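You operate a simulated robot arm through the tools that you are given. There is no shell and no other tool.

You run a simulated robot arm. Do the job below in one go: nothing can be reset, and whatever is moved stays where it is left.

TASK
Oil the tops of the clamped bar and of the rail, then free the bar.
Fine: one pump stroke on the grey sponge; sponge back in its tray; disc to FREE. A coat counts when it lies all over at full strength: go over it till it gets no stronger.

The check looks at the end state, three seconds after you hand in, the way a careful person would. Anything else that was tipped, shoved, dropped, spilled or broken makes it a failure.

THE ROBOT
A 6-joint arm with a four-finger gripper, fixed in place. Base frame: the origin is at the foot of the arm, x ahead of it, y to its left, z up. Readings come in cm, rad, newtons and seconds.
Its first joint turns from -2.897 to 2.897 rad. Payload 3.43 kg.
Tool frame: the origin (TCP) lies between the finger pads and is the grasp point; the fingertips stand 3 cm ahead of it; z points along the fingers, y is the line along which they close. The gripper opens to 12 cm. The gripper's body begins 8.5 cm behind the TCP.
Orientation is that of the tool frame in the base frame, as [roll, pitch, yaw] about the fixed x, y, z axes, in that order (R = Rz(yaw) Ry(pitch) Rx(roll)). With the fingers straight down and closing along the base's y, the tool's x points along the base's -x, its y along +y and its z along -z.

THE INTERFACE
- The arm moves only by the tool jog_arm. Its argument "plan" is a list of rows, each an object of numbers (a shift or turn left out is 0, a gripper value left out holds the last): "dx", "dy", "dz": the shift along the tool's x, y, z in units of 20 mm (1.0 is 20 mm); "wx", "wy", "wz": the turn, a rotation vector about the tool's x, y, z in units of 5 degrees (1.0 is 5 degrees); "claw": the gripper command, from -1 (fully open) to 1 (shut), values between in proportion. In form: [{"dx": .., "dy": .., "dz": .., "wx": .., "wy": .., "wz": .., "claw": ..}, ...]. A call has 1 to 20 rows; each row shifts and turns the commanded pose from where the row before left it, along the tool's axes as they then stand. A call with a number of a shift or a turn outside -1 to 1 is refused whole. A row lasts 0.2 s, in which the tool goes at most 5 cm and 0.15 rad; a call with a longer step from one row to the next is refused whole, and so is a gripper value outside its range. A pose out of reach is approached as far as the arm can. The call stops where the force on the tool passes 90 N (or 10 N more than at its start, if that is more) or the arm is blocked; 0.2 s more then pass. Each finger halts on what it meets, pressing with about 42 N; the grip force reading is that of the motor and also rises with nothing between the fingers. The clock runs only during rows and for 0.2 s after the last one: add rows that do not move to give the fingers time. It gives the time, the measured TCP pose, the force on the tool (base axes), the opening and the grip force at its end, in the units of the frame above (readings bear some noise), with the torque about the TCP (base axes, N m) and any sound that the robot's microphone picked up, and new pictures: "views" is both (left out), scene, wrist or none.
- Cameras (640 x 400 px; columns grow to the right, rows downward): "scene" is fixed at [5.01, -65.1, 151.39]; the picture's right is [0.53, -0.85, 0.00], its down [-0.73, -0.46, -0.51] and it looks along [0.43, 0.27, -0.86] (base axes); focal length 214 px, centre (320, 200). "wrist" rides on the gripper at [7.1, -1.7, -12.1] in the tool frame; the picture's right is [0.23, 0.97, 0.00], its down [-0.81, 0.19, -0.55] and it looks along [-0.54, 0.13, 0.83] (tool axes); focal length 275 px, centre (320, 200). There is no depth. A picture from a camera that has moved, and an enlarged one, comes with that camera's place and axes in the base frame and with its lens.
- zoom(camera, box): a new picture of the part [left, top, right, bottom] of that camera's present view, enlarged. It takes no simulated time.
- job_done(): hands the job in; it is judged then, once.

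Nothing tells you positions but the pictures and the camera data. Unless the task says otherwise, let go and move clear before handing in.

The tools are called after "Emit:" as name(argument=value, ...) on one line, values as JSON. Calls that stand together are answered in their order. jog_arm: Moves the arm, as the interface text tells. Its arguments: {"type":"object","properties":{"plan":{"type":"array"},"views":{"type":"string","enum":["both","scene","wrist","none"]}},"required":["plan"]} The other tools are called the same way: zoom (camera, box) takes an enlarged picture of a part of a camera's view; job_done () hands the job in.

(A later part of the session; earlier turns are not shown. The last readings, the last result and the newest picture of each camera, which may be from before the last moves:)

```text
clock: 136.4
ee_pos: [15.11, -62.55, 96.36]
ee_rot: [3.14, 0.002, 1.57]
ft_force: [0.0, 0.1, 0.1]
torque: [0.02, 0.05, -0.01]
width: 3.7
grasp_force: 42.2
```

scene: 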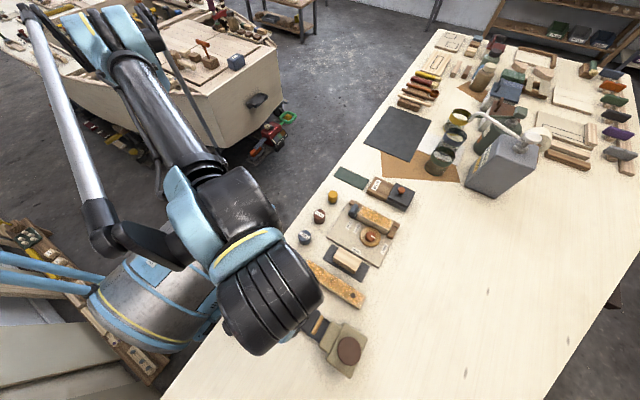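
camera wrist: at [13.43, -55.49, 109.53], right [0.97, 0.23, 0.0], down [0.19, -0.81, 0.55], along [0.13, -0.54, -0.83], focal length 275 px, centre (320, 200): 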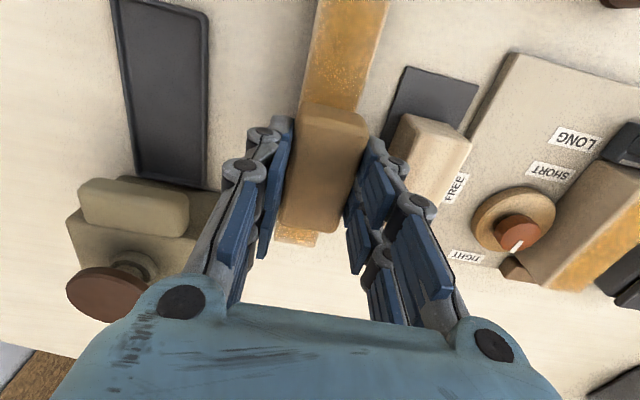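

Emit:
jog_arm(plan=[{"dz": 0.04, "claw": 1}, {"claw": 1}], views="none")

Emit:
jog_arm(plan=[{"dz": 0.03, "claw": 1}, {"claw": 1}], views="none")

```text
clock: 137.0
ee_pos: [15.13, -62.74, 96.21]
ee_rot: [3.14, 0.003, 1.572]
ft_force: [1.4, -3.6, 22.4]
torque: [-0.11, -0.05, 0.01]
width: 3.7
grasp_force: 41.6
```

```text
clock: 137.6
ee_pos: [15.11, -62.58, 96.32]
ee_rot: [3.141, 0.003, 1.571]
ft_force: [3.4, -4.3, 33.0]
torque: [-0.14, -0.1, 0.01]
width: 3.7
grasp_force: 42.7
```

Contact is now centred under the grip. I'll ease the force to about 12 N and sweep the full length past both ends.

Emit:
jog_arm(plan=[{"dz": -0.06, "claw": 1}, {"claw": 1}], views="none")

```text
clock: 138.2
ee_pos: [14.91, -62.72, 96.28]
ee_rot: [3.142, -0.001, 1.571]
ft_force: [1.2, 0.8, 4.3]
torque: [0.02, -0.08, 0.0]
width: 3.67
grasp_force: 42.5
```

Emit:
jog_arm(plan=[{"dz": 0.02, "claw": 1}, {"dx": -0.4, "claw": 1}, {"dx": -0.4, "claw": 1}, {"dx": -0.4, "claw": 1}, {"dx": -0.4, "claw": 1}, {"dx": -0.4, "claw": 1}, {"dx": -0.4, "claw": 1}, {"dx": -0.4, "claw": 1}, {"claw": 1}], views="none")

Emit:
jog_arm(plan=[{"dx": 0.4, "claw": 1}, {"dx": 0.4, "claw": 1}, {"dx": -0.4, "claw": 1}, {"dx": -0.4, "claw": 1}, {"dx": 0.4, "claw": 1}, {"dx": 0.4, "claw": 1}, {"dx": 0.4, "claw": 1}, {"dx": 0.4, "claw": 1}, {"dx": 0.4, "claw": 1}, {"dx": 0.4, "claw": 1}, {"dx": 0.4, "claw": 1}, {"dx": 0.4, "claw": 1}, {"dx": 0.4, "claw": 1}, {"dx": 0.4, "claw": 1}, {"dx": 0.4, "claw": 1}, {"dx": 0.4, "claw": 1}, {"dx": 0.4, "claw": 1}, {"dx": 0.4, "claw": 1}, {"claw": 1}], views="both")

Emit:
zoom(camera="scene", box=[295, 255, 375, 315])

Emit:
zoom(camera="wrist", box=[220, 60, 420, 200])

```text
clock: 140.2
ee_pos: [15.11, -68.32, 96.23]
ee_rot: [-3.141, 0.002, 1.572]
ft_force: [0.5, 0.1, 0.0]
torque: [-0.02, 0.02, -0.03]
width: 3.68
grasp_force: 42.6
```

```text
clock: 144.2
ee_pos: [15.13, -57.04, 96.39]
ee_rot: [-3.141, 0.002, 1.57]
ft_force: [-0.4, -0.1, -0.1]
torque: [-0.02, -0.01, -0.01]
width: 3.67
grasp_force: 42.4
camera wrist: at [13.43, -49.87, 108.38], right [0.97, 0.23, 0.0], down [0.19, -0.81, 0.55], along [0.13, -0.54, -0.83], focal length 275 px, centre (320, 200)
```

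scene: 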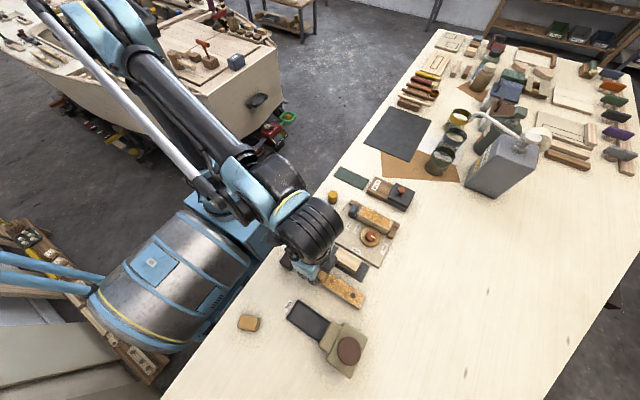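
wrist: 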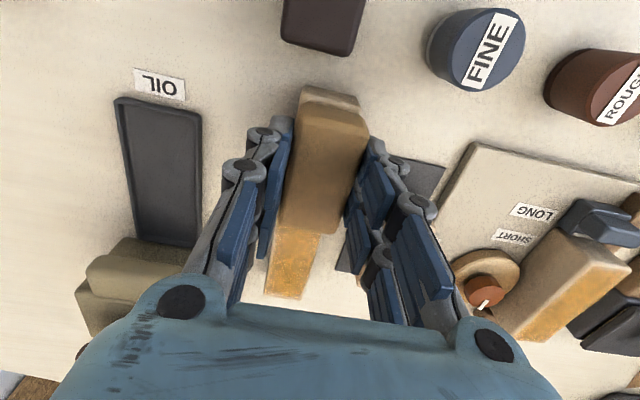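

```text
6.67 times, centred on (335, 285) of scene
camera zoom: at [5.01, -65.1, 151.39], right [0.53, -0.85, 0.0], down [-0.73, -0.46, -0.51], along [0.43, 0.27, -0.86], focal length 1430 px, centre (220, -367)
```

zoom: 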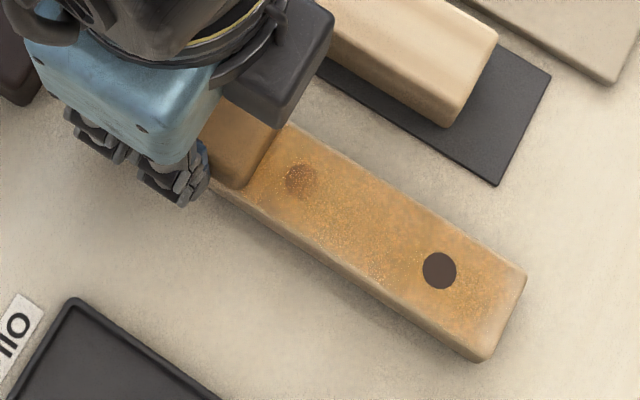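

```text
2.86 times, centred on (320, 130) of wrist
camera zoom: at [13.43, -49.87, 108.38], right [0.97, 0.23, 0.0], down [0.19, -0.81, 0.55], along [0.13, -0.54, -0.83], focal length 786 px, centre (320, 400)
```

zoom: 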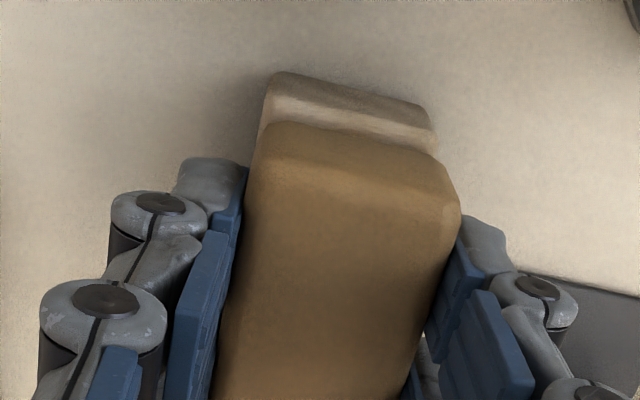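

Emit:
jog_arm(plan=[{"dz": 0.04, "claw": 1}, {"claw": 1}], views="none")

```text
clock: 144.8
ee_pos: [15.08, -57.13, 96.22]
ee_rot: [3.141, 0.001, 1.572]
ft_force: [0.5, 0.2, 12.2]
torque: [0.03, -0.02, 0.01]
width: 3.67
grasp_force: 42.0
```

Emit:
jog_arm(plan=[{"dx": 0.15, "claw": 1}, {"dx": -0.4, "dz": 0.01, "claw": 1}, {"dx": -0.4, "claw": 1}, {"dx": -0.4, "claw": 1}, {"dy": 0.12, "claw": 1}, {"dx": 0.4, "dz": 0.01, "claw": 1}, {"dx": 0.4, "claw": 1}, {"dx": 0.4, "claw": 1}, {"dy": -0.12, "claw": 1}, {"dy": -0.12, "claw": 1}, {"dx": -0.4, "dz": 0.01, "claw": 1}, {"dx": -0.4, "claw": 1}, {"dx": -0.4, "claw": 1}, {"dx": 0.4, "claw": 1}, {"dx": 0.4, "claw": 1}, {"dx": 0.4, "claw": 1}, {"dy": 0.12, "claw": 1}, {"claw": 1}], views="none")

```text
clock: 148.6
ee_pos: [15.08, -56.8, 96.14]
ee_rot: [3.141, 0.003, 1.572]
ft_force: [-0.2, 0.5, -0.2]
torque: [0.0, 0.01, 0.0]
width: 3.7
grasp_force: 42.2
```

I'll lift off and step aside to compare the rail's coat with before.

Emit:
jog_arm(plan=[{"dz": -0.5, "claw": 1}, {"dz": -0.9, "claw": 1}, {"dz": -0.9, "claw": 1}, {"dz": -0.9, "claw": 1}, {"dz": -0.9, "claw": 1}, {"dz": -0.9, "claw": 1}, {"dy": 0.9, "dx": -0.3, "claw": 1}, {"dy": 0.9, "dx": -0.3, "claw": 1}, {"dy": 0.9, "dx": -0.3, "claw": 1}, {"dy": 0.9, "dx": -0.3, "claw": 1}, {"dy": 0.9, "dx": -0.3, "claw": 1}, {"dy": 0.9, "dx": -0.3, "claw": 1}, {"claw": 1}], views="both")

Emit:
zoom(camera="scene", box=[295, 255, 375, 315])

Emit:
zoom(camera="wrist", box=[150, 0, 270, 200])

```text
clock: 151.4
ee_pos: [25.99, -60.45, 106.24]
ee_rot: [-3.141, 0.001, 1.572]
ft_force: [0.3, 0.3, -0.2]
torque: [-0.02, 0.04, 0.02]
width: 3.68
grasp_force: 41.7
camera wrist: at [24.3, -53.26, 118.27], right [0.97, 0.23, 0.0], down [0.19, -0.81, 0.55], along [0.13, -0.54, -0.83], focal length 275 px, centre (320, 200)
```

scene: 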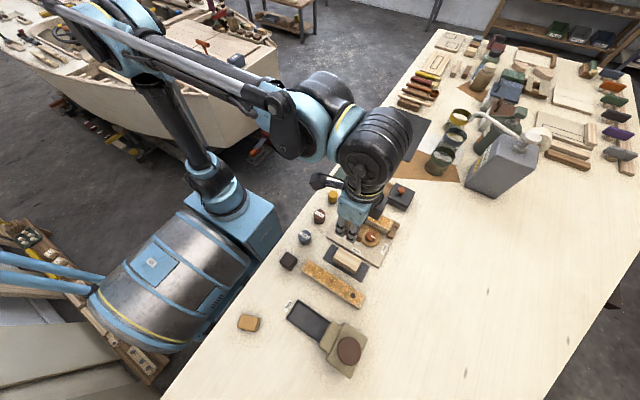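
wrist: 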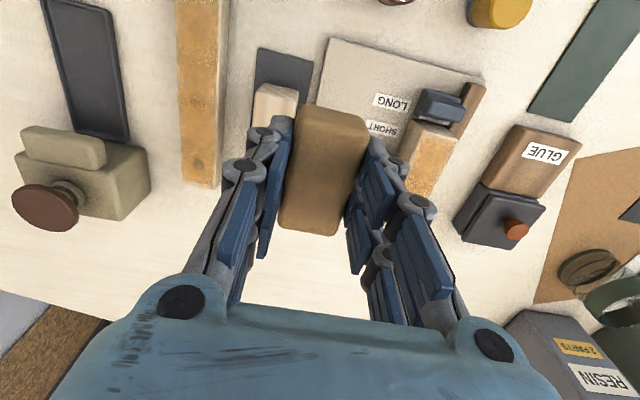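

```text
6.67 times, centred on (335, 285) of scene
camera zoom: at [5.01, -65.1, 151.39], right [0.53, -0.85, 0.0], down [-0.73, -0.46, -0.51], along [0.43, 0.27, -0.86], focal length 1430 px, centre (220, -367)
```

zoom: 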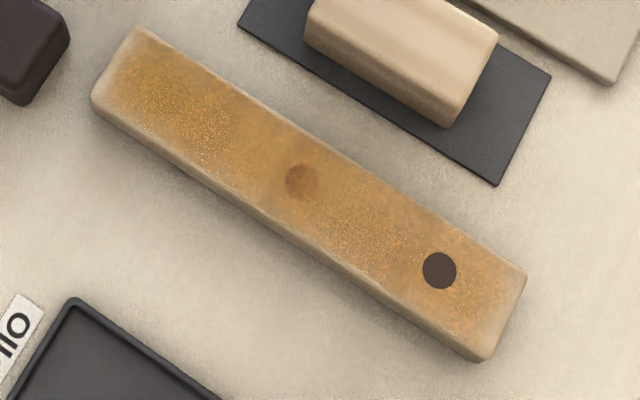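

```text
2.00 times, centred on (210, 100) of wrist
camera zoom: at [24.3, -53.26, 118.27], right [0.97, 0.23, 0.0], down [0.19, -0.81, 0.55], along [0.13, -0.54, -0.83], focal length 551 px, centre (540, 400)
```

zoom: 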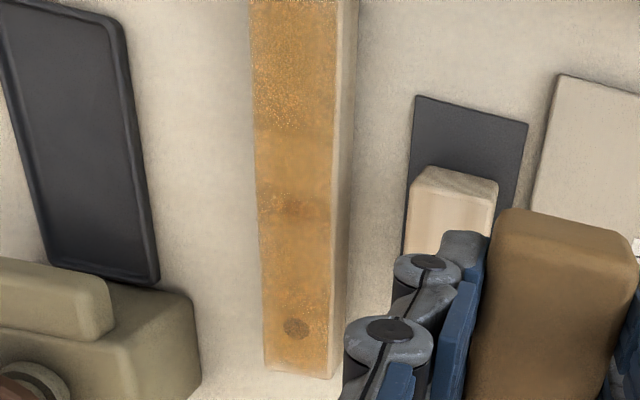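

Emit:
zoom(camera="wrist", box=[160, 40, 240, 100])

Emit:
zoom(camera="wrist", box=[160, 130, 240, 190])

Emit:
zoom(camera="scene", box=[300, 258, 330, 288])

Emit:
zoom(camera="scene", box=[340, 280, 370, 310])

```text
6.67 times, centred on (200, 70) of wrist
camera zoom: at [24.3, -53.26, 118.27], right [0.97, 0.23, 0.0], down [0.19, -0.81, 0.55], along [0.13, -0.54, -0.83], focal length 1835 px, centre (1120, 1067)
```

zoom: 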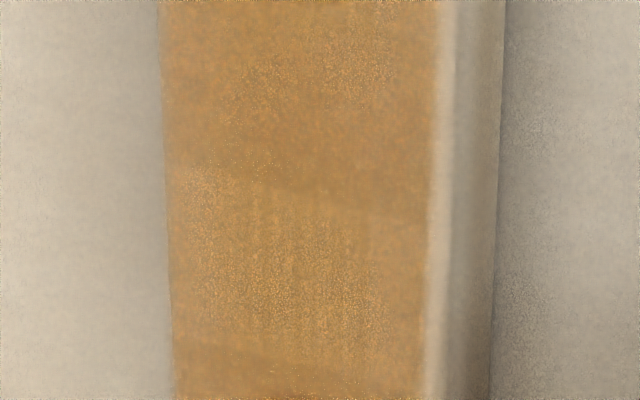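

```text
6.67 times, centred on (200, 160) of wrist
camera zoom: at [24.3, -53.26, 118.27], right [0.97, 0.23, 0.0], down [0.19, -0.81, 0.55], along [0.13, -0.54, -0.83], focal length 1835 px, centre (1120, 467)
```

zoom: 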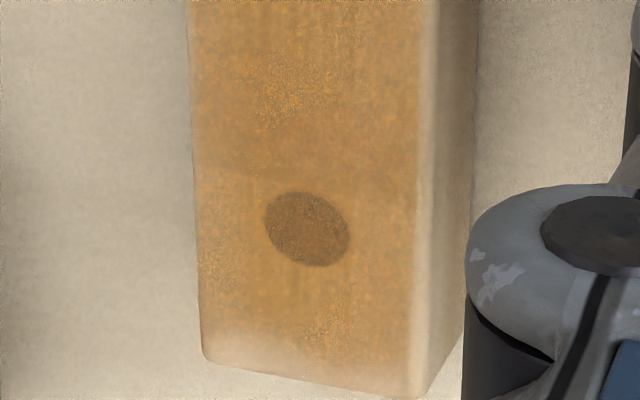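

```text
13.33 times, centred on (315, 273) of scene
camera zoom: at [5.01, -65.1, 151.39], right [0.53, -0.85, 0.0], down [-0.73, -0.46, -0.51], along [0.43, 0.27, -0.86], focal length 2860 px, centre (387, -773)
```

zoom: 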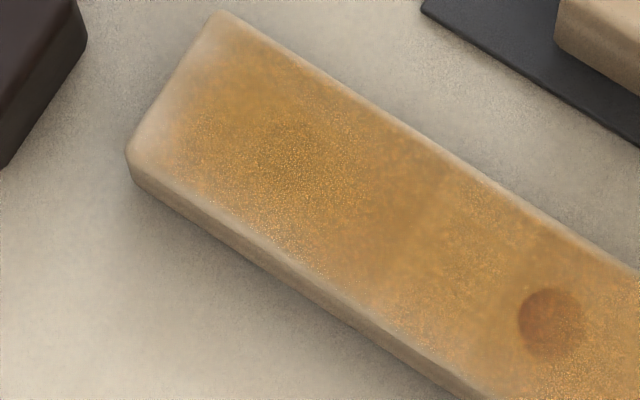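

```text
13.33 times, centred on (355, 295) of scene
camera zoom: at [5.01, -65.1, 151.39], right [0.53, -0.85, 0.0], down [-0.73, -0.46, -0.51], along [0.43, 0.27, -0.86], focal length 2860 px, centre (-147, -1067)
```

zoom: 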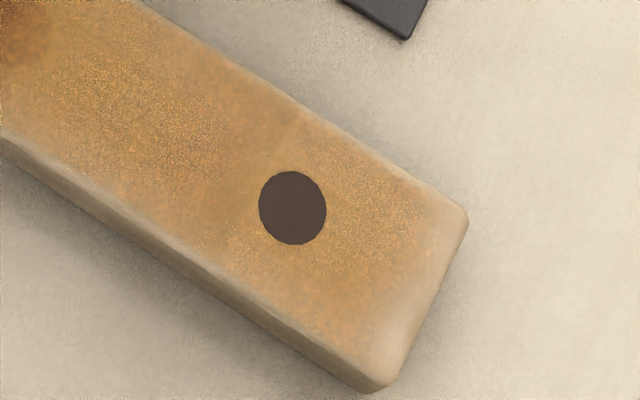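

The coat is drawn as feathered patches, and the rail's -y patch looks a touch lighter than the rest. I'll give the bar another round with the centred grip, then return to the rail's -y part.

Emit:
jog_arm(plan=[{"dy": 0.89, "dx": -0.31, "claw": 1}, {"dy": 0.89, "dx": -0.31, "claw": 1}, {"dy": 0.89, "dx": -0.31, "claw": 1}, {"dy": 0.89, "dx": -0.31, "claw": 1}, {"dy": 0.89, "dx": -0.31, "claw": 1}, {"dy": 0.89, "dx": -0.31, "claw": 1}, {"claw": 1}, {"dz": 0.8, "claw": 1}, {"dz": 0.8, "claw": 1}, {"dz": 0.8, "claw": 1}, {"dz": 0.6, "claw": 1}, {"dz": 0.4, "claw": 1}, {"claw": 1}], views="wrist")

```text
clock: 154.2
ee_pos: [36.68, -64.08, 99.35]
ee_rot: [3.14, 0.002, 1.571]
ft_force: [-0.2, -0.2, 0.0]
torque: [0.02, -0.02, -0.02]
width: 3.68
grasp_force: 42.1
camera wrist: at [34.94, -56.85, 111.41], right [0.97, 0.23, 0.0], down [0.19, -0.81, 0.55], along [0.13, -0.54, -0.83], focal length 275 px, centre (320, 200)
```

wrist: 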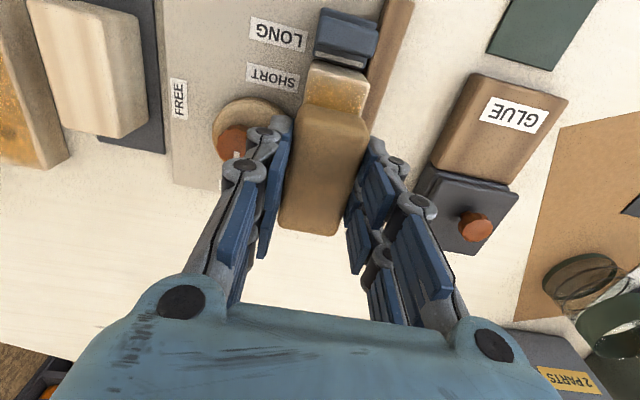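

Emit:
jog_arm(plan=[{"dz": 0.2, "claw": 1}, {"dz": 0.15, "claw": 1}, {"dz": 0.05, "claw": 1}, {"claw": 1}], views="none")

```text
clock: 155.2
ee_pos: [36.51, -64.14, 98.68]
ee_rot: [3.141, 0.001, 1.573]
ft_force: [-0.2, -0.9, -0.3]
torque: [-0.01, -0.02, -0.03]
width: 3.72
grasp_force: 42.3
```

Emit:
jog_arm(plan=[{"dz": 0.05, "claw": 1}, {"dz": 0.05, "claw": 1}, {"claw": 1}], views="none")

```text
clock: 156.0
ee_pos: [36.62, -63.93, 98.5]
ee_rot: [3.141, 0.003, 1.57]
ft_force: [2.3, -4.5, 32.8]
torque: [-0.13, -0.13, -0.01]
width: 3.69
grasp_force: 42.0
```

Emit:
jog_arm(plan=[{"dz": -0.04, "claw": 1}, {"dx": 0.4, "claw": 1}, {"dx": 0.4, "claw": 1}, {"dx": 0.15, "claw": 1}, {"dx": -0.4, "claw": 1}, {"dx": -0.4, "claw": 1}, {"dx": -0.4, "claw": 1}, {"dx": -0.4, "claw": 1}, {"dx": -0.3, "claw": 1}, {"dy": 0.12, "dz": 0.01, "claw": 1}, {"dx": 0.4, "claw": 1}, {"dx": 0.4, "claw": 1}, {"dx": 0.4, "claw": 1}, {"dx": 0.4, "claw": 1}, {"dx": 0.3, "claw": 1}, {"dy": -0.12, "claw": 1}, {"claw": 1}], views="none")

```text
clock: 159.6
ee_pos: [36.65, -62.02, 98.51]
ee_rot: [-3.141, 0.001, 1.571]
ft_force: [6.5, -0.1, 15.5]
torque: [-0.03, -0.27, 0.05]
width: 3.67
grasp_force: 41.9
```

Emit:
jog_arm(plan=[{"dy": -0.12, "claw": 1}, {"dx": -0.4, "claw": 1}, {"dx": -0.4, "claw": 1}, {"dx": -0.4, "claw": 1}, {"dx": -0.4, "claw": 1}, {"dx": -0.4, "claw": 1}, {"dx": 0.4, "claw": 1}, {"dx": 0.4, "claw": 1}, {"dx": 0.4, "claw": 1}, {"dx": 0.4, "claw": 1}, {"dx": 0.4, "claw": 1}, {"dy": 0.12, "dz": 0.01, "claw": 1}, {"dx": -0.4, "claw": 1}, {"dx": -0.4, "claw": 1}, {"dx": -0.4, "claw": 1}, {"dx": -0.4, "claw": 1}, {"dx": -0.4, "claw": 1}, {"claw": 1}], views="wrist")

Emit:
zoom(camera="wrist", box=[240, 0, 440, 150])

```text
clock: 163.4
ee_pos: [36.58, -66.16, 98.54]
ee_rot: [3.141, 0.003, 1.57]
ft_force: [-0.6, 3.3, 13.7]
torque: [0.19, 0.0, 0.01]
width: 3.68
grasp_force: 41.7
camera wrist: at [34.88, -58.96, 110.52], right [0.97, 0.23, 0.0], down [0.19, -0.81, 0.55], along [0.13, -0.54, -0.83], focal length 275 px, centre (320, 200)
```

wrist: 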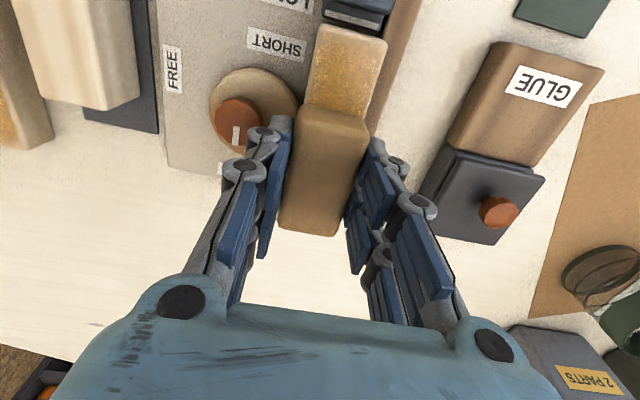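

```text
2.67 times, centred on (340, 75) of wrist
camera zoom: at [34.88, -58.96, 110.52], right [0.97, 0.23, 0.0], down [0.19, -0.81, 0.55], along [0.13, -0.54, -0.83], focal length 734 px, centre (267, 533)
```

zoom: 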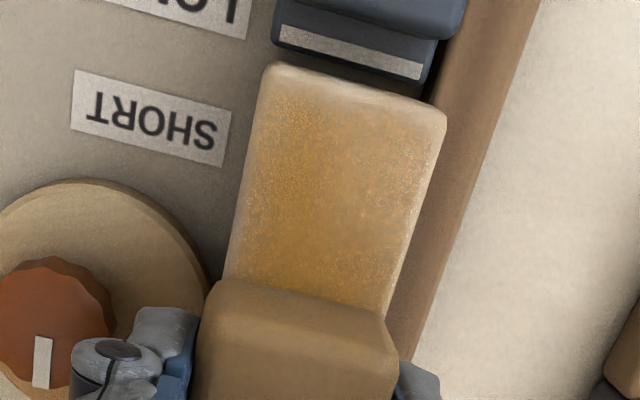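

Emit:
jog_arm(plan=[{"dy": 0.12, "claw": 1}, {"dx": 0.4, "claw": 1}, {"dx": 0.4, "claw": 1}, {"dx": 0.4, "claw": 1}, {"dx": 0.4, "claw": 1}, {"dx": 0.4, "claw": 1}, {"dx": 0.1, "claw": 1}, {"dx": -0.4, "claw": 1}, {"dx": -0.4, "claw": 1}, {"dx": 0.4, "claw": 1}, {"dx": 0.4, "claw": 1}, {"dy": -0.24, "claw": 1}, {"dx": -0.4, "claw": 1}, {"dx": -0.4, "claw": 1}, {"dx": -0.4, "claw": 1}, {"dx": -0.4, "claw": 1}, {"dx": -0.4, "claw": 1}, {"dx": -0.2, "claw": 1}, {"claw": 1}], views="none")

Emit:
jog_arm(plan=[{"dy": 0.12, "claw": 1}, {"dx": 0.4, "claw": 1}, {"dx": 0.4, "claw": 1}, {"dx": -0.4, "claw": 1}, {"dx": -0.4, "claw": 1}, {"dx": 0.4, "claw": 1}, {"dx": 0.4, "claw": 1}, {"dx": 0.1, "claw": 1}, {"dz": -0.5, "claw": 1}, {"dz": -1, "claw": 1}, {"dz": -1, "claw": 1}, {"dz": -1, "claw": 1}, {"dy": -1, "claw": 1}, {"dy": -1, "claw": 1}, {"dy": -1, "claw": 1}, {"dy": -1, "claw": 1}, {"dy": -1, "claw": 1}, {"dy": -1, "claw": 1}, {"dy": -1, "claw": 1}, {"claw": 1}], views="both")

Emit:
zoom(camera="wrist", box=[410, 40, 540, 140])

Emit:
zoom(camera="wrist", box=[400, 110, 510, 210])

```text
clock: 167.4
ee_pos: [36.33, -66.43, 98.39]
ee_rot: [-3.141, 0.002, 1.57]
ft_force: [-0.1, -0.3, 1.0]
torque: [0.03, 0.0, 0.02]
width: 3.67
grasp_force: 41.6
```

```text
clock: 171.6
ee_pos: [22.55, -64.44, 105.34]
ee_rot: [3.141, 0.002, 1.571]
ft_force: [0.0, 0.4, -0.6]
torque: [-0.01, 0.03, 0.02]
width: 3.66
grasp_force: 42.3
camera wrist: at [20.82, -57.26, 117.44], right [0.97, 0.23, 0.0], down [0.19, -0.81, 0.55], along [0.13, -0.54, -0.83], focal length 275 px, centre (320, 200)
```

scene: 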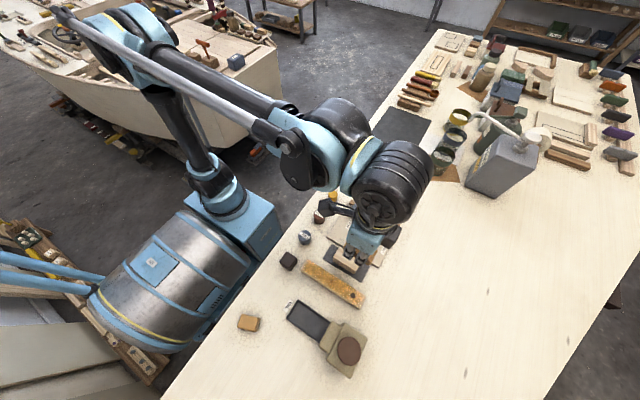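
wrist: 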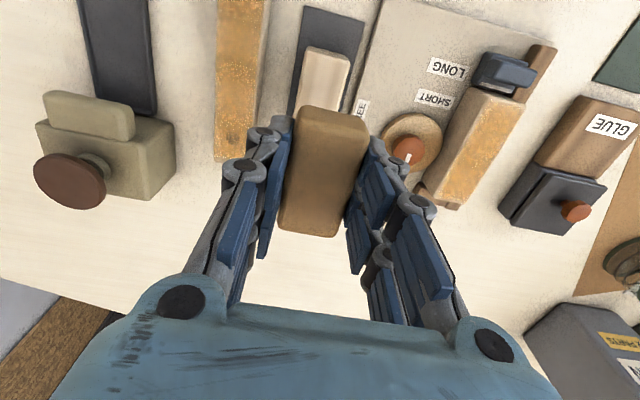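

```text
4.00 times, centred on (475, 90) of wrist
camera zoom: at [20.82, -57.26, 117.44], right [0.97, 0.23, 0.0], down [0.19, -0.81, 0.55], along [0.13, -0.54, -0.83], focal length 1101 px, centre (-300, 640)
```

zoom: 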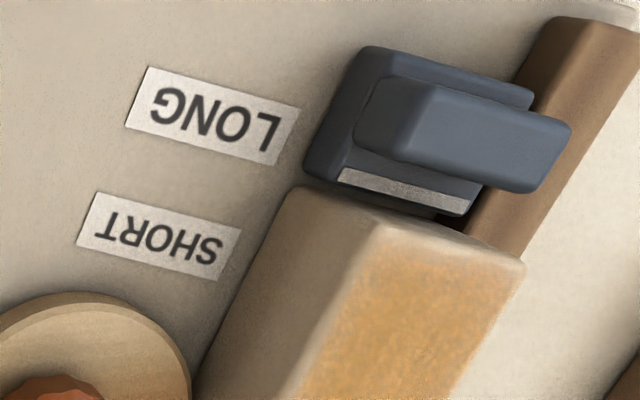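

```text
4.00 times, centred on (455, 160) of wrist
camera zoom: at [20.82, -57.26, 117.44], right [0.97, 0.23, 0.0], down [0.19, -0.81, 0.55], along [0.13, -0.54, -0.83], focal length 1101 px, centre (-220, 360)
```

zoom: 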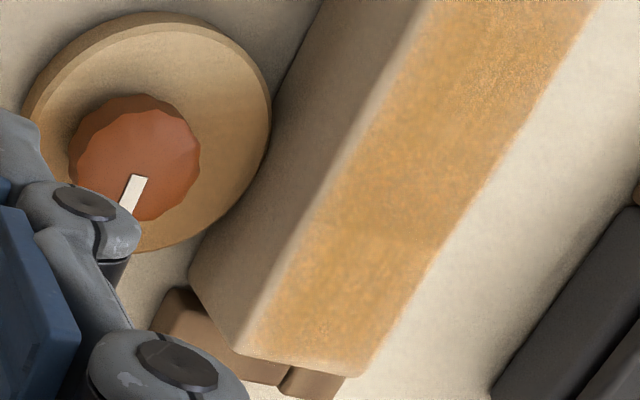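

The bar's coat looks the same as after the previous round, so it has reached full strength. One more full round on the rail, focusing on the -y part, for comparison.

Emit:
jog_arm(plan=[{"dy": -0.94, "dx": -0.1, "claw": 1}, {"dy": -0.94, "dx": -0.1, "claw": 1}, {"dy": -0.94, "dx": -0.1, "claw": 1}, {"dy": -0.93, "claw": 1}, {"claw": 1}, {"dz": 0.9, "claw": 1}, {"dz": 0.9, "claw": 1}, {"dz": 0.9, "claw": 1}, {"dz": 0.8, "claw": 1}, {"dz": 0.5, "claw": 1}, {"dz": 0.3, "claw": 1}, {"claw": 1}], views="none")

```text
clock: 174.2
ee_pos: [15.11, -65.17, 96.71]
ee_rot: [-3.14, 0.002, 1.57]
ft_force: [0.3, -0.6, -0.8]
torque: [0.0, -0.02, -0.02]
width: 3.67
grasp_force: 42.4
```

Emit:
jog_arm(plan=[{"dz": 0.15, "claw": 1}, {"dz": 0.1, "claw": 1}, {"dz": 0.05, "claw": 1}, {"claw": 1}], views="none")

```text
clock: 175.2
ee_pos: [15.04, -65.19, 96.18]
ee_rot: [3.141, 0.001, 1.57]
ft_force: [0.0, 0.1, 0.1]
torque: [-0.02, 0.0, -0.02]
width: 3.67
grasp_force: 42.2
```

Emit:
jog_arm(plan=[{"dz": 0.05, "claw": 1}, {"claw": 1}], views="none")

```text
clock: 175.8
ee_pos: [15.09, -65.25, 96.2]
ee_rot: [3.141, 0.002, 1.571]
ft_force: [-0.4, 0.8, 0.3]
torque: [-0.01, -0.02, 0.01]
width: 3.72
grasp_force: 41.8
```

Emit:
jog_arm(plan=[{"dz": 0.04, "claw": 1}, {"claw": 1}], views="none")

```text
clock: 176.4
ee_pos: [15.08, -65.22, 96.14]
ee_rot: [3.141, 0.002, 1.572]
ft_force: [0.3, 0.9, 1.2]
torque: [0.01, 0.0, -0.03]
width: 3.68
grasp_force: 41.7
```

Emit:
jog_arm(plan=[{"dz": 0.04, "claw": 1}, {"claw": 1}], views="none")

```text
clock: 177.0
ee_pos: [15.22, -65.21, 95.99]
ee_rot: [-3.141, 0.003, 1.572]
ft_force: [1.1, 0.7, 7.3]
torque: [-0.01, -0.03, 0.04]
width: 3.66
grasp_force: 42.1
```

Emit:
jog_arm(plan=[{"dz": 0.04, "claw": 1}, {"dx": -0.4, "claw": 1}, {"dx": -0.4, "claw": 1}, {"dx": -0.4, "claw": 1}, {"dx": -0.4, "claw": 1}, {"dy": 0.12, "dz": 0.01, "claw": 1}, {"dx": 0.4, "claw": 1}, {"dx": 0.4, "claw": 1}, {"dx": 0.4, "claw": 1}, {"dx": 0.4, "claw": 1}, {"dy": -0.24, "dz": 0.01, "claw": 1}, {"dx": -0.4, "claw": 1}, {"dx": -0.4, "claw": 1}, {"dx": -0.4, "claw": 1}, {"dx": -0.4, "claw": 1}, {"dy": 0.12, "claw": 1}, {"claw": 1}], views="none")

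```text
clock: 180.6
ee_pos: [14.96, -68.45, 95.83]
ee_rot: [3.141, 0.003, 1.571]
ft_force: [-13.5, -3.6, 31.9]
torque: [-0.04, 0.4, 0.05]
width: 3.67
grasp_force: 42.2
```

Emit:
jog_arm(plan=[{"dz": -0.03, "claw": 1}, {"dx": 0.4, "claw": 1}, {"dx": 0.4, "claw": 1}, {"dx": 0.4, "claw": 1}, {"dx": 0.4, "claw": 1}, {"dx": 0.4, "claw": 1}, {"dx": 0.4, "claw": 1}, {"dx": 0.4, "claw": 1}, {"dx": 0.4, "claw": 1}, {"dx": 0.4, "claw": 1}, {"dx": 0.4, "claw": 1}, {"dx": 0.4, "claw": 1}, {"dx": 0.4, "claw": 1}, {"dx": 0.4, "claw": 1}, {"dx": 0.4, "claw": 1}, {"dx": 0.2, "claw": 1}, {"claw": 1}], views="none")

```text
clock: 184.2
ee_pos: [15.12, -56.69, 95.82]
ee_rot: [-3.141, 0.003, 1.568]
ft_force: [-0.4, -0.9, 9.8]
torque: [-0.16, -0.01, 0.01]
width: 3.67
grasp_force: 42.4
```

Emit:
jog_arm(plan=[{"dy": 0.12, "dz": 0.02, "claw": 1}, {"dx": -0.42, "claw": 1}, {"dx": -0.42, "claw": 1}, {"dx": 0.42, "claw": 1}, {"dx": 0.42, "claw": 1}, {"dx": -0.42, "claw": 1}, {"dx": -0.42, "claw": 1}, {"dx": -0.42, "claw": 1}, {"dx": -0.42, "claw": 1}, {"dx": -0.42, "claw": 1}, {"dx": -0.42, "claw": 1}, {"dx": -0.42, "claw": 1}, {"dx": -0.42, "claw": 1}, {"dx": -0.42, "claw": 1}, {"dx": -0.42, "claw": 1}, {"dx": -0.42, "claw": 1}, {"dx": -0.42, "claw": 1}, {"dx": -0.42, "claw": 1}, {"dx": -0.4, "claw": 1}, {"claw": 1}], views="none")

Emit:
jog_arm(plan=[{"dy": -0.24, "dz": 0.02, "claw": 1}, {"dx": 0.42, "claw": 1}, {"dx": 0.42, "claw": 1}, {"dx": -0.42, "claw": 1}, {"dx": -0.42, "claw": 1}, {"dx": 0.42, "claw": 1}, {"dx": 0.42, "claw": 1}, {"dx": 0.42, "claw": 1}, {"dx": 0.42, "claw": 1}, {"dx": 0.42, "claw": 1}, {"dx": 0.42, "claw": 1}, {"dx": 0.42, "claw": 1}, {"dx": 0.42, "claw": 1}, {"dx": 0.42, "claw": 1}, {"dx": 0.42, "claw": 1}, {"dx": 0.42, "claw": 1}, {"dx": 0.42, "claw": 1}, {"dx": 0.42, "claw": 1}, {"dx": 0.4, "claw": 1}, {"claw": 1}], views="none")

```text
clock: 188.4
ee_pos: [15.3, -68.49, 95.84]
ee_rot: [3.141, 0.001, 1.571]
ft_force: [-0.1, 3.3, 9.9]
torque: [0.13, 0.0, -0.02]
width: 3.66
grasp_force: 41.9
```

```text
clock: 192.6
ee_pos: [14.81, -56.69, 96.0]
ee_rot: [-3.141, 0.001, 1.572]
ft_force: [-0.3, -0.1, -0.5]
torque: [0.01, 0.02, 0.02]
width: 3.68
grasp_force: 41.6
```

Now I'll lift off and step aside to the same viewpoint as before, to compare the rail coat.

Emit:
jog_arm(plan=[{"dz": -0.5, "claw": 1}, {"dz": -0.9, "claw": 1}, {"dz": -0.9, "claw": 1}, {"dz": -0.9, "claw": 1}, {"dz": -0.9, "claw": 1}, {"dz": -0.95, "claw": 1}, {"dy": 0.92, "dx": -0.31, "claw": 1}, {"dy": 0.92, "dx": -0.31, "claw": 1}, {"dy": 0.92, "dx": -0.31, "claw": 1}, {"dy": 0.92, "dx": -0.31, "claw": 1}, {"dy": 0.92, "dx": -0.31, "claw": 1}, {"dy": 0.95, "dx": -0.31, "claw": 1}, {"claw": 1}], views="both")

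Emit:
zoom(camera="scene", box=[300, 258, 330, 288])

Emit:
zoom(camera="scene", box=[340, 280, 370, 310])

Emit:
zoom(camera="wrist", box=[150, 0, 270, 200])

```text
clock: 195.4
ee_pos: [25.96, -60.46, 106.0]
ee_rot: [3.14, 0.003, 1.57]
ft_force: [0.2, 0.1, -0.4]
torque: [0.06, 0.0, 0.0]
width: 3.65
grasp_force: 41.9
camera wrist: at [24.24, -53.26, 118.06], right [0.97, 0.23, 0.0], down [0.19, -0.81, 0.55], along [0.13, -0.54, -0.83], focal length 275 px, centre (320, 200)
```

scene: 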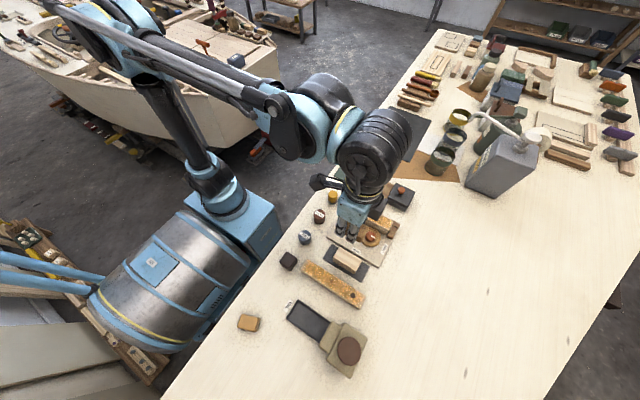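
wrist: 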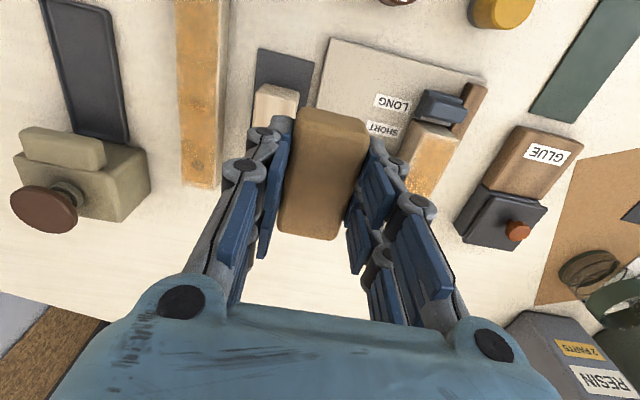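

```text
13.33 times, centred on (315, 273) of scene
camera zoom: at [5.01, -65.1, 151.39], right [0.53, -0.85, 0.0], down [-0.73, -0.46, -0.51], along [0.43, 0.27, -0.86], focal length 2860 px, centre (387, -773)
```

zoom: 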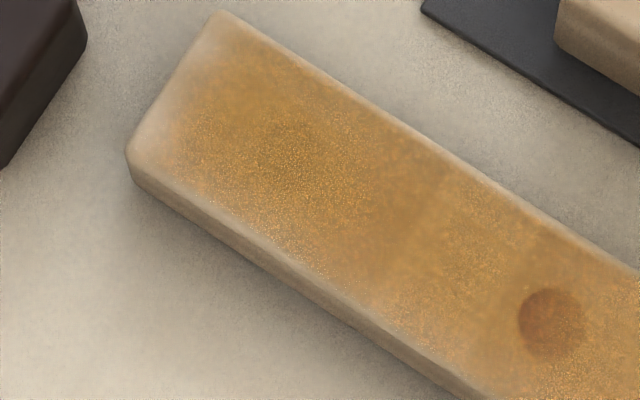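

```text
13.33 times, centred on (355, 295) of scene
camera zoom: at [5.01, -65.1, 151.39], right [0.53, -0.85, 0.0], down [-0.73, -0.46, -0.51], along [0.43, 0.27, -0.86], focal length 2860 px, centre (-147, -1067)
```

zoom: 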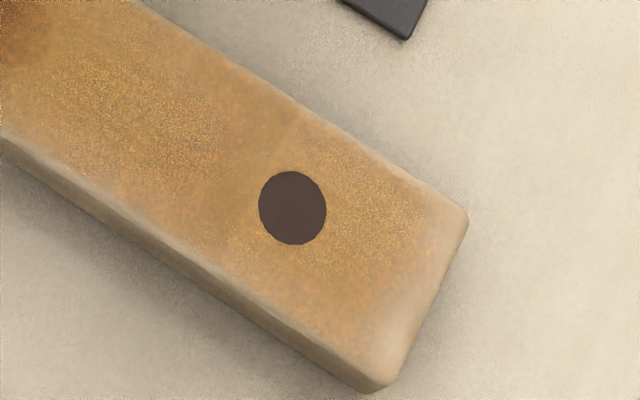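

```text
2.00 times, centred on (210, 100) of wrist
camera zoom: at [24.24, -53.26, 118.06], right [0.97, 0.23, 0.0], down [0.19, -0.81, 0.55], along [0.13, -0.54, -0.83], focal length 551 px, centre (540, 400)
```

zoom: 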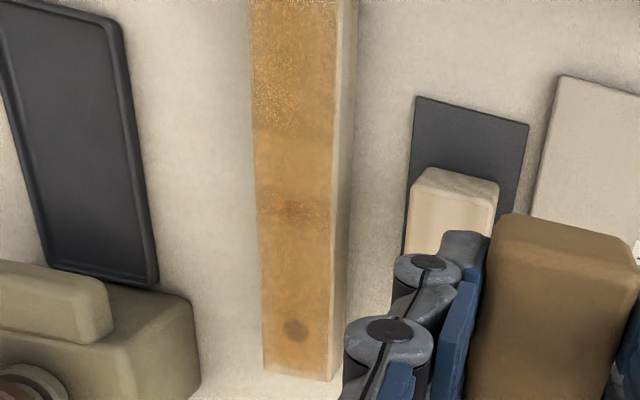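

The rail looks identical to before this last round, so its coat has reached full strength too. I'll return the sponge to its tray now.

Emit:
jog_arm(plan=[{"dy": -0.96, "dx": -0.036, "claw": 1}, {"dy": -0.96, "dx": -0.036, "claw": 1}, {"dy": -0.96, "dx": -0.036, "claw": 1}, {"dy": -0.96, "dx": -0.036, "claw": 1}, {"dy": -0.96, "dx": -0.036, "claw": 1}, {"dy": -0.96, "dx": -0.036, "claw": 1}, {"dy": -0.96, "dx": -0.036, "claw": 1}, {"dy": -0.96, "dx": -0.036, "claw": 1}, {"dy": -0.96, "dx": -0.036, "claw": 1}, {"dy": -0.96, "dx": -0.036, "claw": 1}, {"dy": -0.96, "dx": -0.036, "claw": 1}, {"claw": 1}, {"dz": 0.9, "claw": 1}, {"dz": 0.9, "claw": 1}, {"dz": 0.9, "claw": 1}, {"dz": 0.9, "claw": 1}, {"dz": 0.8, "claw": 1}, {"dz": 0.4, "claw": 1}, {"claw": 1}], views="wrist")

Emit:
zoom(camera="wrist", box=[200, 60, 440, 300])

```text
clock: 199.4
ee_pos: [4.74, -61.24, 96.36]
ee_rot: [3.141, 0.001, 1.571]
ft_force: [0.7, 0.3, -0.3]
torque: [-0.02, -0.02, 0.0]
width: 3.69
grasp_force: 41.8
camera wrist: at [3.1, -54.07, 108.35], right [0.97, 0.23, 0.0], down [0.19, -0.81, 0.55], along [0.13, -0.54, -0.83], focal length 275 px, centre (320, 200)
```

wrist: 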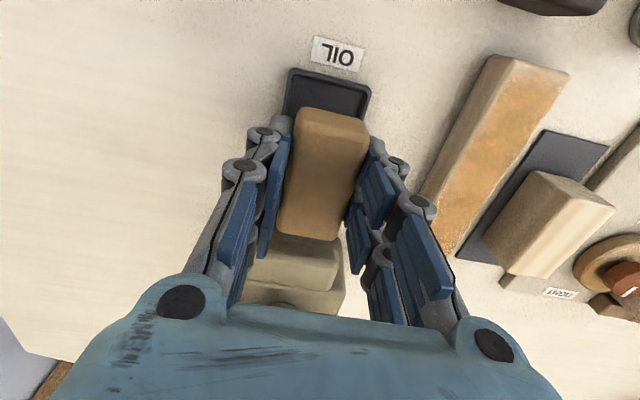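

```text
1.67 times, centred on (320, 180) of wrist
camera zoom: at [3.1, -54.07, 108.35], right [0.97, 0.23, 0.0], down [0.19, -0.81, 0.55], along [0.13, -0.54, -0.83], focal length 459 px, centre (320, 233)
```

zoom: 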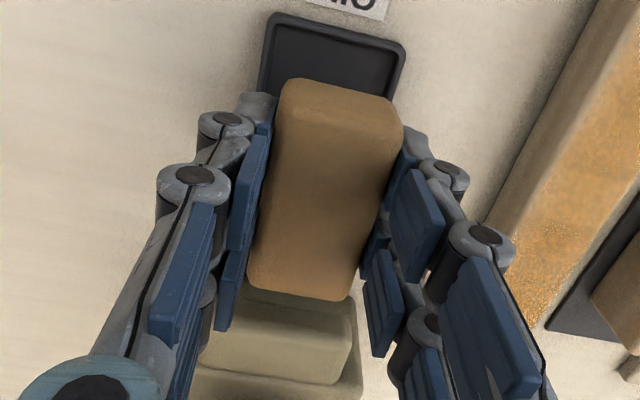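

Emit:
jog_arm(plan=[{"dz": 0.4, "claw": 1}, {"dz": 0.3, "claw": 1}, {"dz": 0.2, "claw": 1}, {"dz": 0.1, "claw": 1}, {"claw": 1}], views="none")

```text
clock: 200.6
ee_pos: [4.81, -61.31, 94.27]
ee_rot: [3.141, 0.003, 1.571]
ft_force: [0.3, 0.5, -1.1]
torque: [0.02, 0.0, -0.01]
width: 3.67
grasp_force: 41.9
```

Emit:
jog_arm(plan=[{"dz": 0.08, "claw": 1}, {"claw": 1}], views="wrist")

Emit:
zoom(camera="wrist", box=[200, 60, 440, 300])

```text
clock: 201.2
ee_pos: [4.81, -61.34, 94.13]
ee_rot: [3.14, 0.002, 1.571]
ft_force: [-1.5, 0.2, -0.4]
torque: [-0.01, 0.03, 0.04]
width: 3.7
grasp_force: 42.0
camera wrist: at [3.09, -54.1, 106.2], right [0.97, 0.23, 0.0], down [0.19, -0.81, 0.55], along [0.13, -0.54, -0.83], focal length 275 px, centre (320, 200)
```

wrist: 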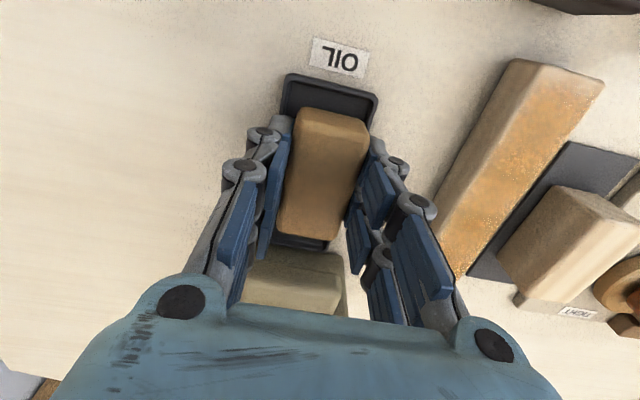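

```text
1.67 times, centred on (320, 180) of wrist
camera zoom: at [3.09, -54.1, 106.2], right [0.97, 0.23, 0.0], down [0.19, -0.81, 0.55], along [0.13, -0.54, -0.83], focal length 459 px, centre (320, 233)
```

zoom: 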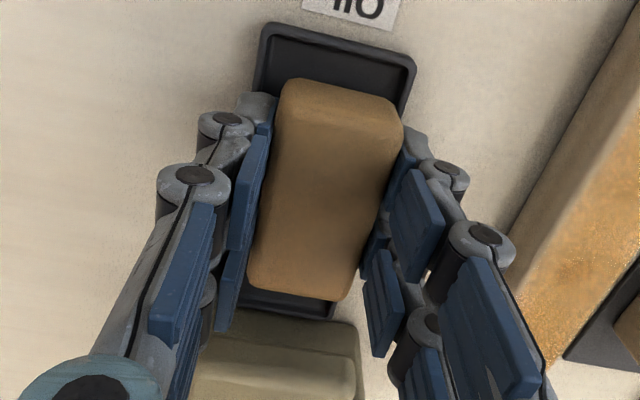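

The sponge is centred inside the tray, a few millimetres above its floor. I'll open slowly and check it has settled.

Emit:
jog_arm(plan=[{"claw": 0.37}, {"claw": 0.33}, {"claw": 0.25}, {"claw": 0.1}, {"claw": 0.0}, {"claw": 0.0}], views="wrist")

Emit:
zoom(camera="wrist", box=[200, 60, 440, 300])

```text
clock: 202.6
ee_pos: [4.81, -61.35, 94.05]
ee_rot: [3.141, 0.003, 1.571]
ft_force: [0.0, 0.4, 0.0]
torque: [-0.04, 0.01, 0.02]
width: 5.98
grasp_force: 0.1
camera wrist: at [3.09, -54.1, 106.2], right [0.97, 0.23, 0.0], down [0.19, -0.81, 0.55], along [0.13, -0.54, -0.83], focal length 275 px, centre (320, 200)
```

wrist: 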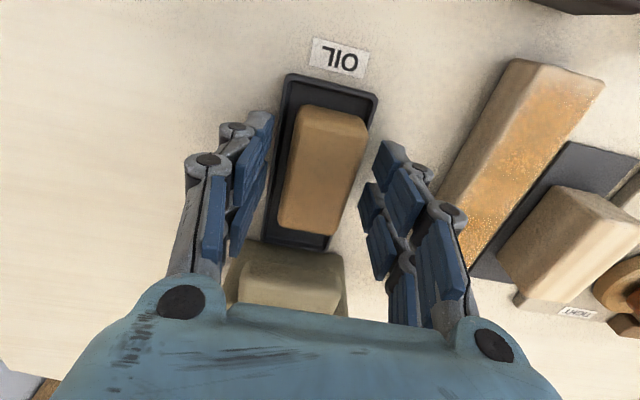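

```text
1.67 times, centred on (320, 180) of wrist
camera zoom: at [3.09, -54.1, 106.2], right [0.97, 0.23, 0.0], down [0.19, -0.81, 0.55], along [0.13, -0.54, -0.83], focal length 459 px, centre (320, 233)
```

zoom: 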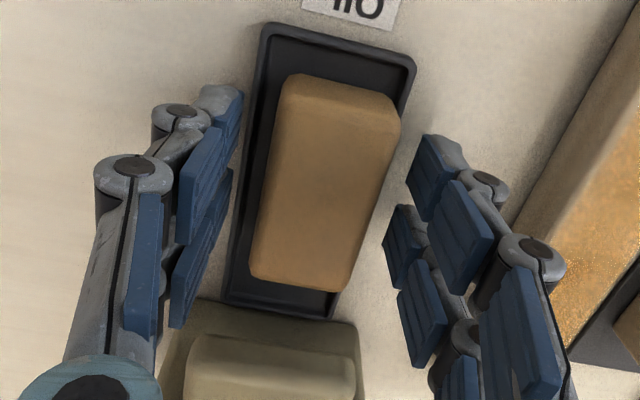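

The sponge lies flat in the tray. I'll raise the open gripper straight up and check the whole scene.

Emit:
jog_arm(plan=[{"dz": -0.4, "claw": 0}, {"dz": -0.9, "claw": 0}, {"dz": -1, "claw": 0}, {"dz": -1, "claw": 0}, {"dz": -1, "claw": 0}, {"dz": -1, "claw": 0}, {"dz": -1, "claw": 0}, {"dy": 1, "claw": 0}, {"dy": 1, "claw": 0}, {"dy": 1, "claw": 0}, {"dy": 1, "claw": 0}, {"dy": 1, "claw": 0}, {"dy": 1, "claw": 0}, {"dy": 1, "claw": 0}, {"dy": 1, "claw": 0}, {"dy": 1, "claw": 0}, {"dy": 1, "claw": 0}, {"claw": 0}], views="both")

Emit:
zoom(camera="scene", box=[260, 240, 400, 390])

Emit:
zoom(camera="wrist", box=[330, 40, 490, 180])

```text
clock: 206.4
ee_pos: [24.94, -61.26, 106.79]
ee_rot: [3.142, 0.001, 1.57]
ft_force: [-0.5, 1.0, 0.2]
torque: [0.02, -0.01, -0.01]
width: 6.0
grasp_force: 0.1
camera wrist: at [23.25, -54.04, 118.78], right [0.97, 0.23, 0.0], down [0.19, -0.81, 0.55], along [0.13, -0.54, -0.83], focal length 275 px, centre (320, 200)
```

scene: 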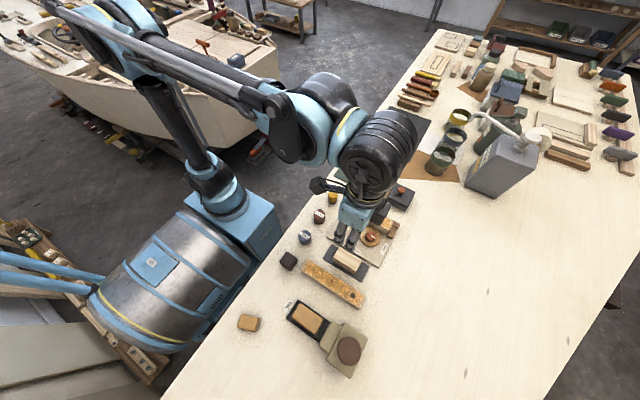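
wrist: 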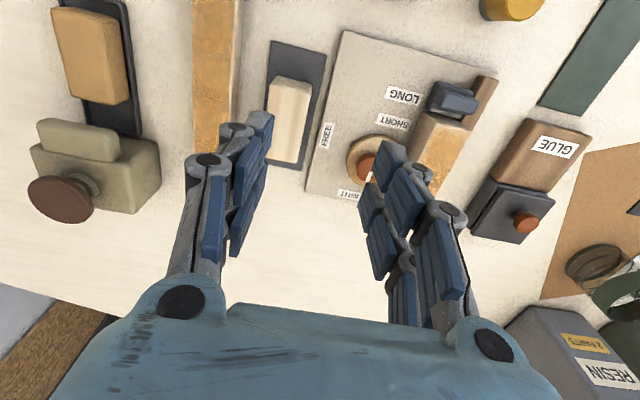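

```text
2.67 times, centred on (330, 315) of scene
camera zoom: at [5.01, -65.1, 151.39], right [0.53, -0.85, 0.0], down [-0.73, -0.46, -0.51], along [0.43, 0.27, -0.86], focal length 572 px, centre (293, -107)
```

zoom: 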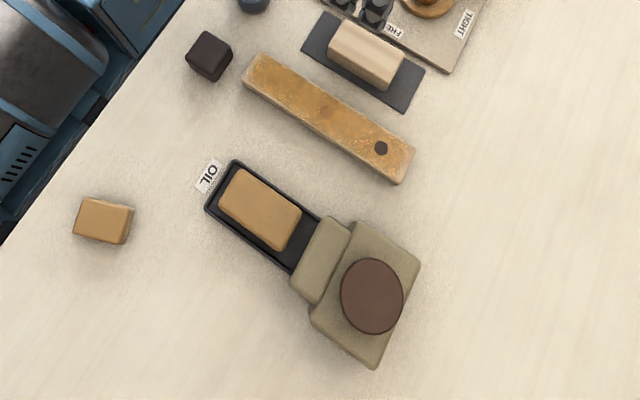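

```text
2.86 times, centred on (410, 110) of wrist
camera zoom: at [23.25, -54.04, 118.78], right [0.97, 0.23, 0.0], down [0.19, -0.81, 0.55], along [0.13, -0.54, -0.83], focal length 786 px, centre (63, 457)
```

zoom: 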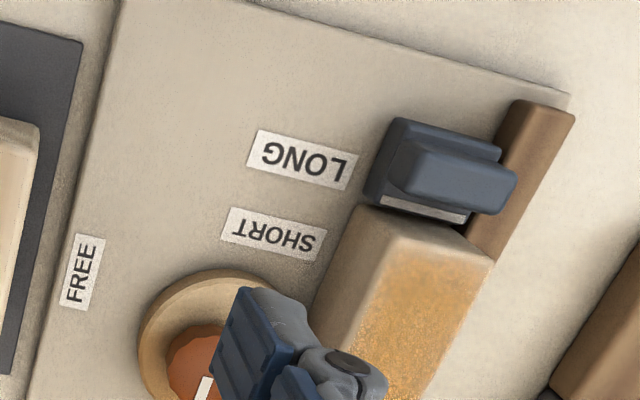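

The sponge is in its tray, and the rail, tray and pump are undisturbed. Next is the disc: I'll move above its knob at about (31.2, -65.5) and look straight down, with the fingers open for a clear view.

Emit:
jog_arm(plan=[{"dy": 0.8, "dx": -0.53, "claw": -1}, {"dy": 0.8, "dx": -0.53, "claw": -1}, {"dy": 0.8, "dx": -0.53, "claw": -1}, {"dy": 0.75, "dx": -0.53, "claw": -1}, {"claw": -1}, {"claw": -1}], views="wrist")

Emit:
zoom(camera="wrist", box=[240, 40, 400, 160])

```text
clock: 207.8
ee_pos: [31.31, -65.63, 106.95]
ee_rot: [-3.14, 0.001, 1.571]
ft_force: [0.0, -0.3, 0.5]
torque: [0.0, -0.01, -0.02]
width: 12.0
grasp_force: 0.0
camera wrist: at [29.58, -58.36, 118.88], right [0.97, 0.23, 0.0], down [0.19, -0.81, 0.55], along [0.13, -0.54, -0.83], focal length 275 px, centre (320, 200)
```

wrist: 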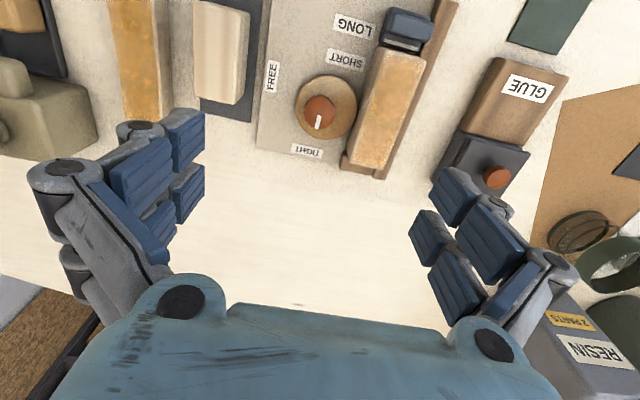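

```text
3.33 times, centred on (320, 100) of wrist
camera zoom: at [29.58, -58.36, 118.88], right [0.97, 0.23, 0.0], down [0.19, -0.81, 0.55], along [0.13, -0.54, -0.83], focal length 918 px, centre (320, 533)
```

zoom: 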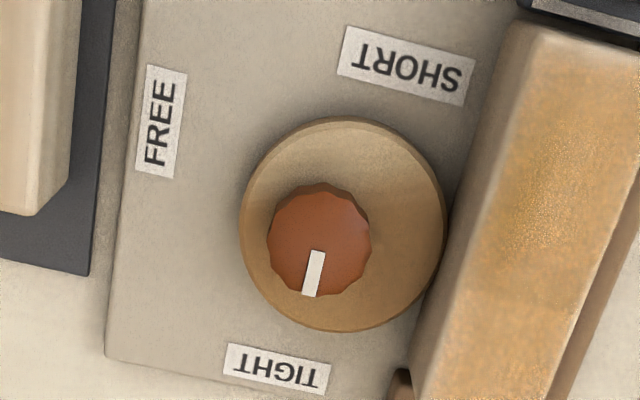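

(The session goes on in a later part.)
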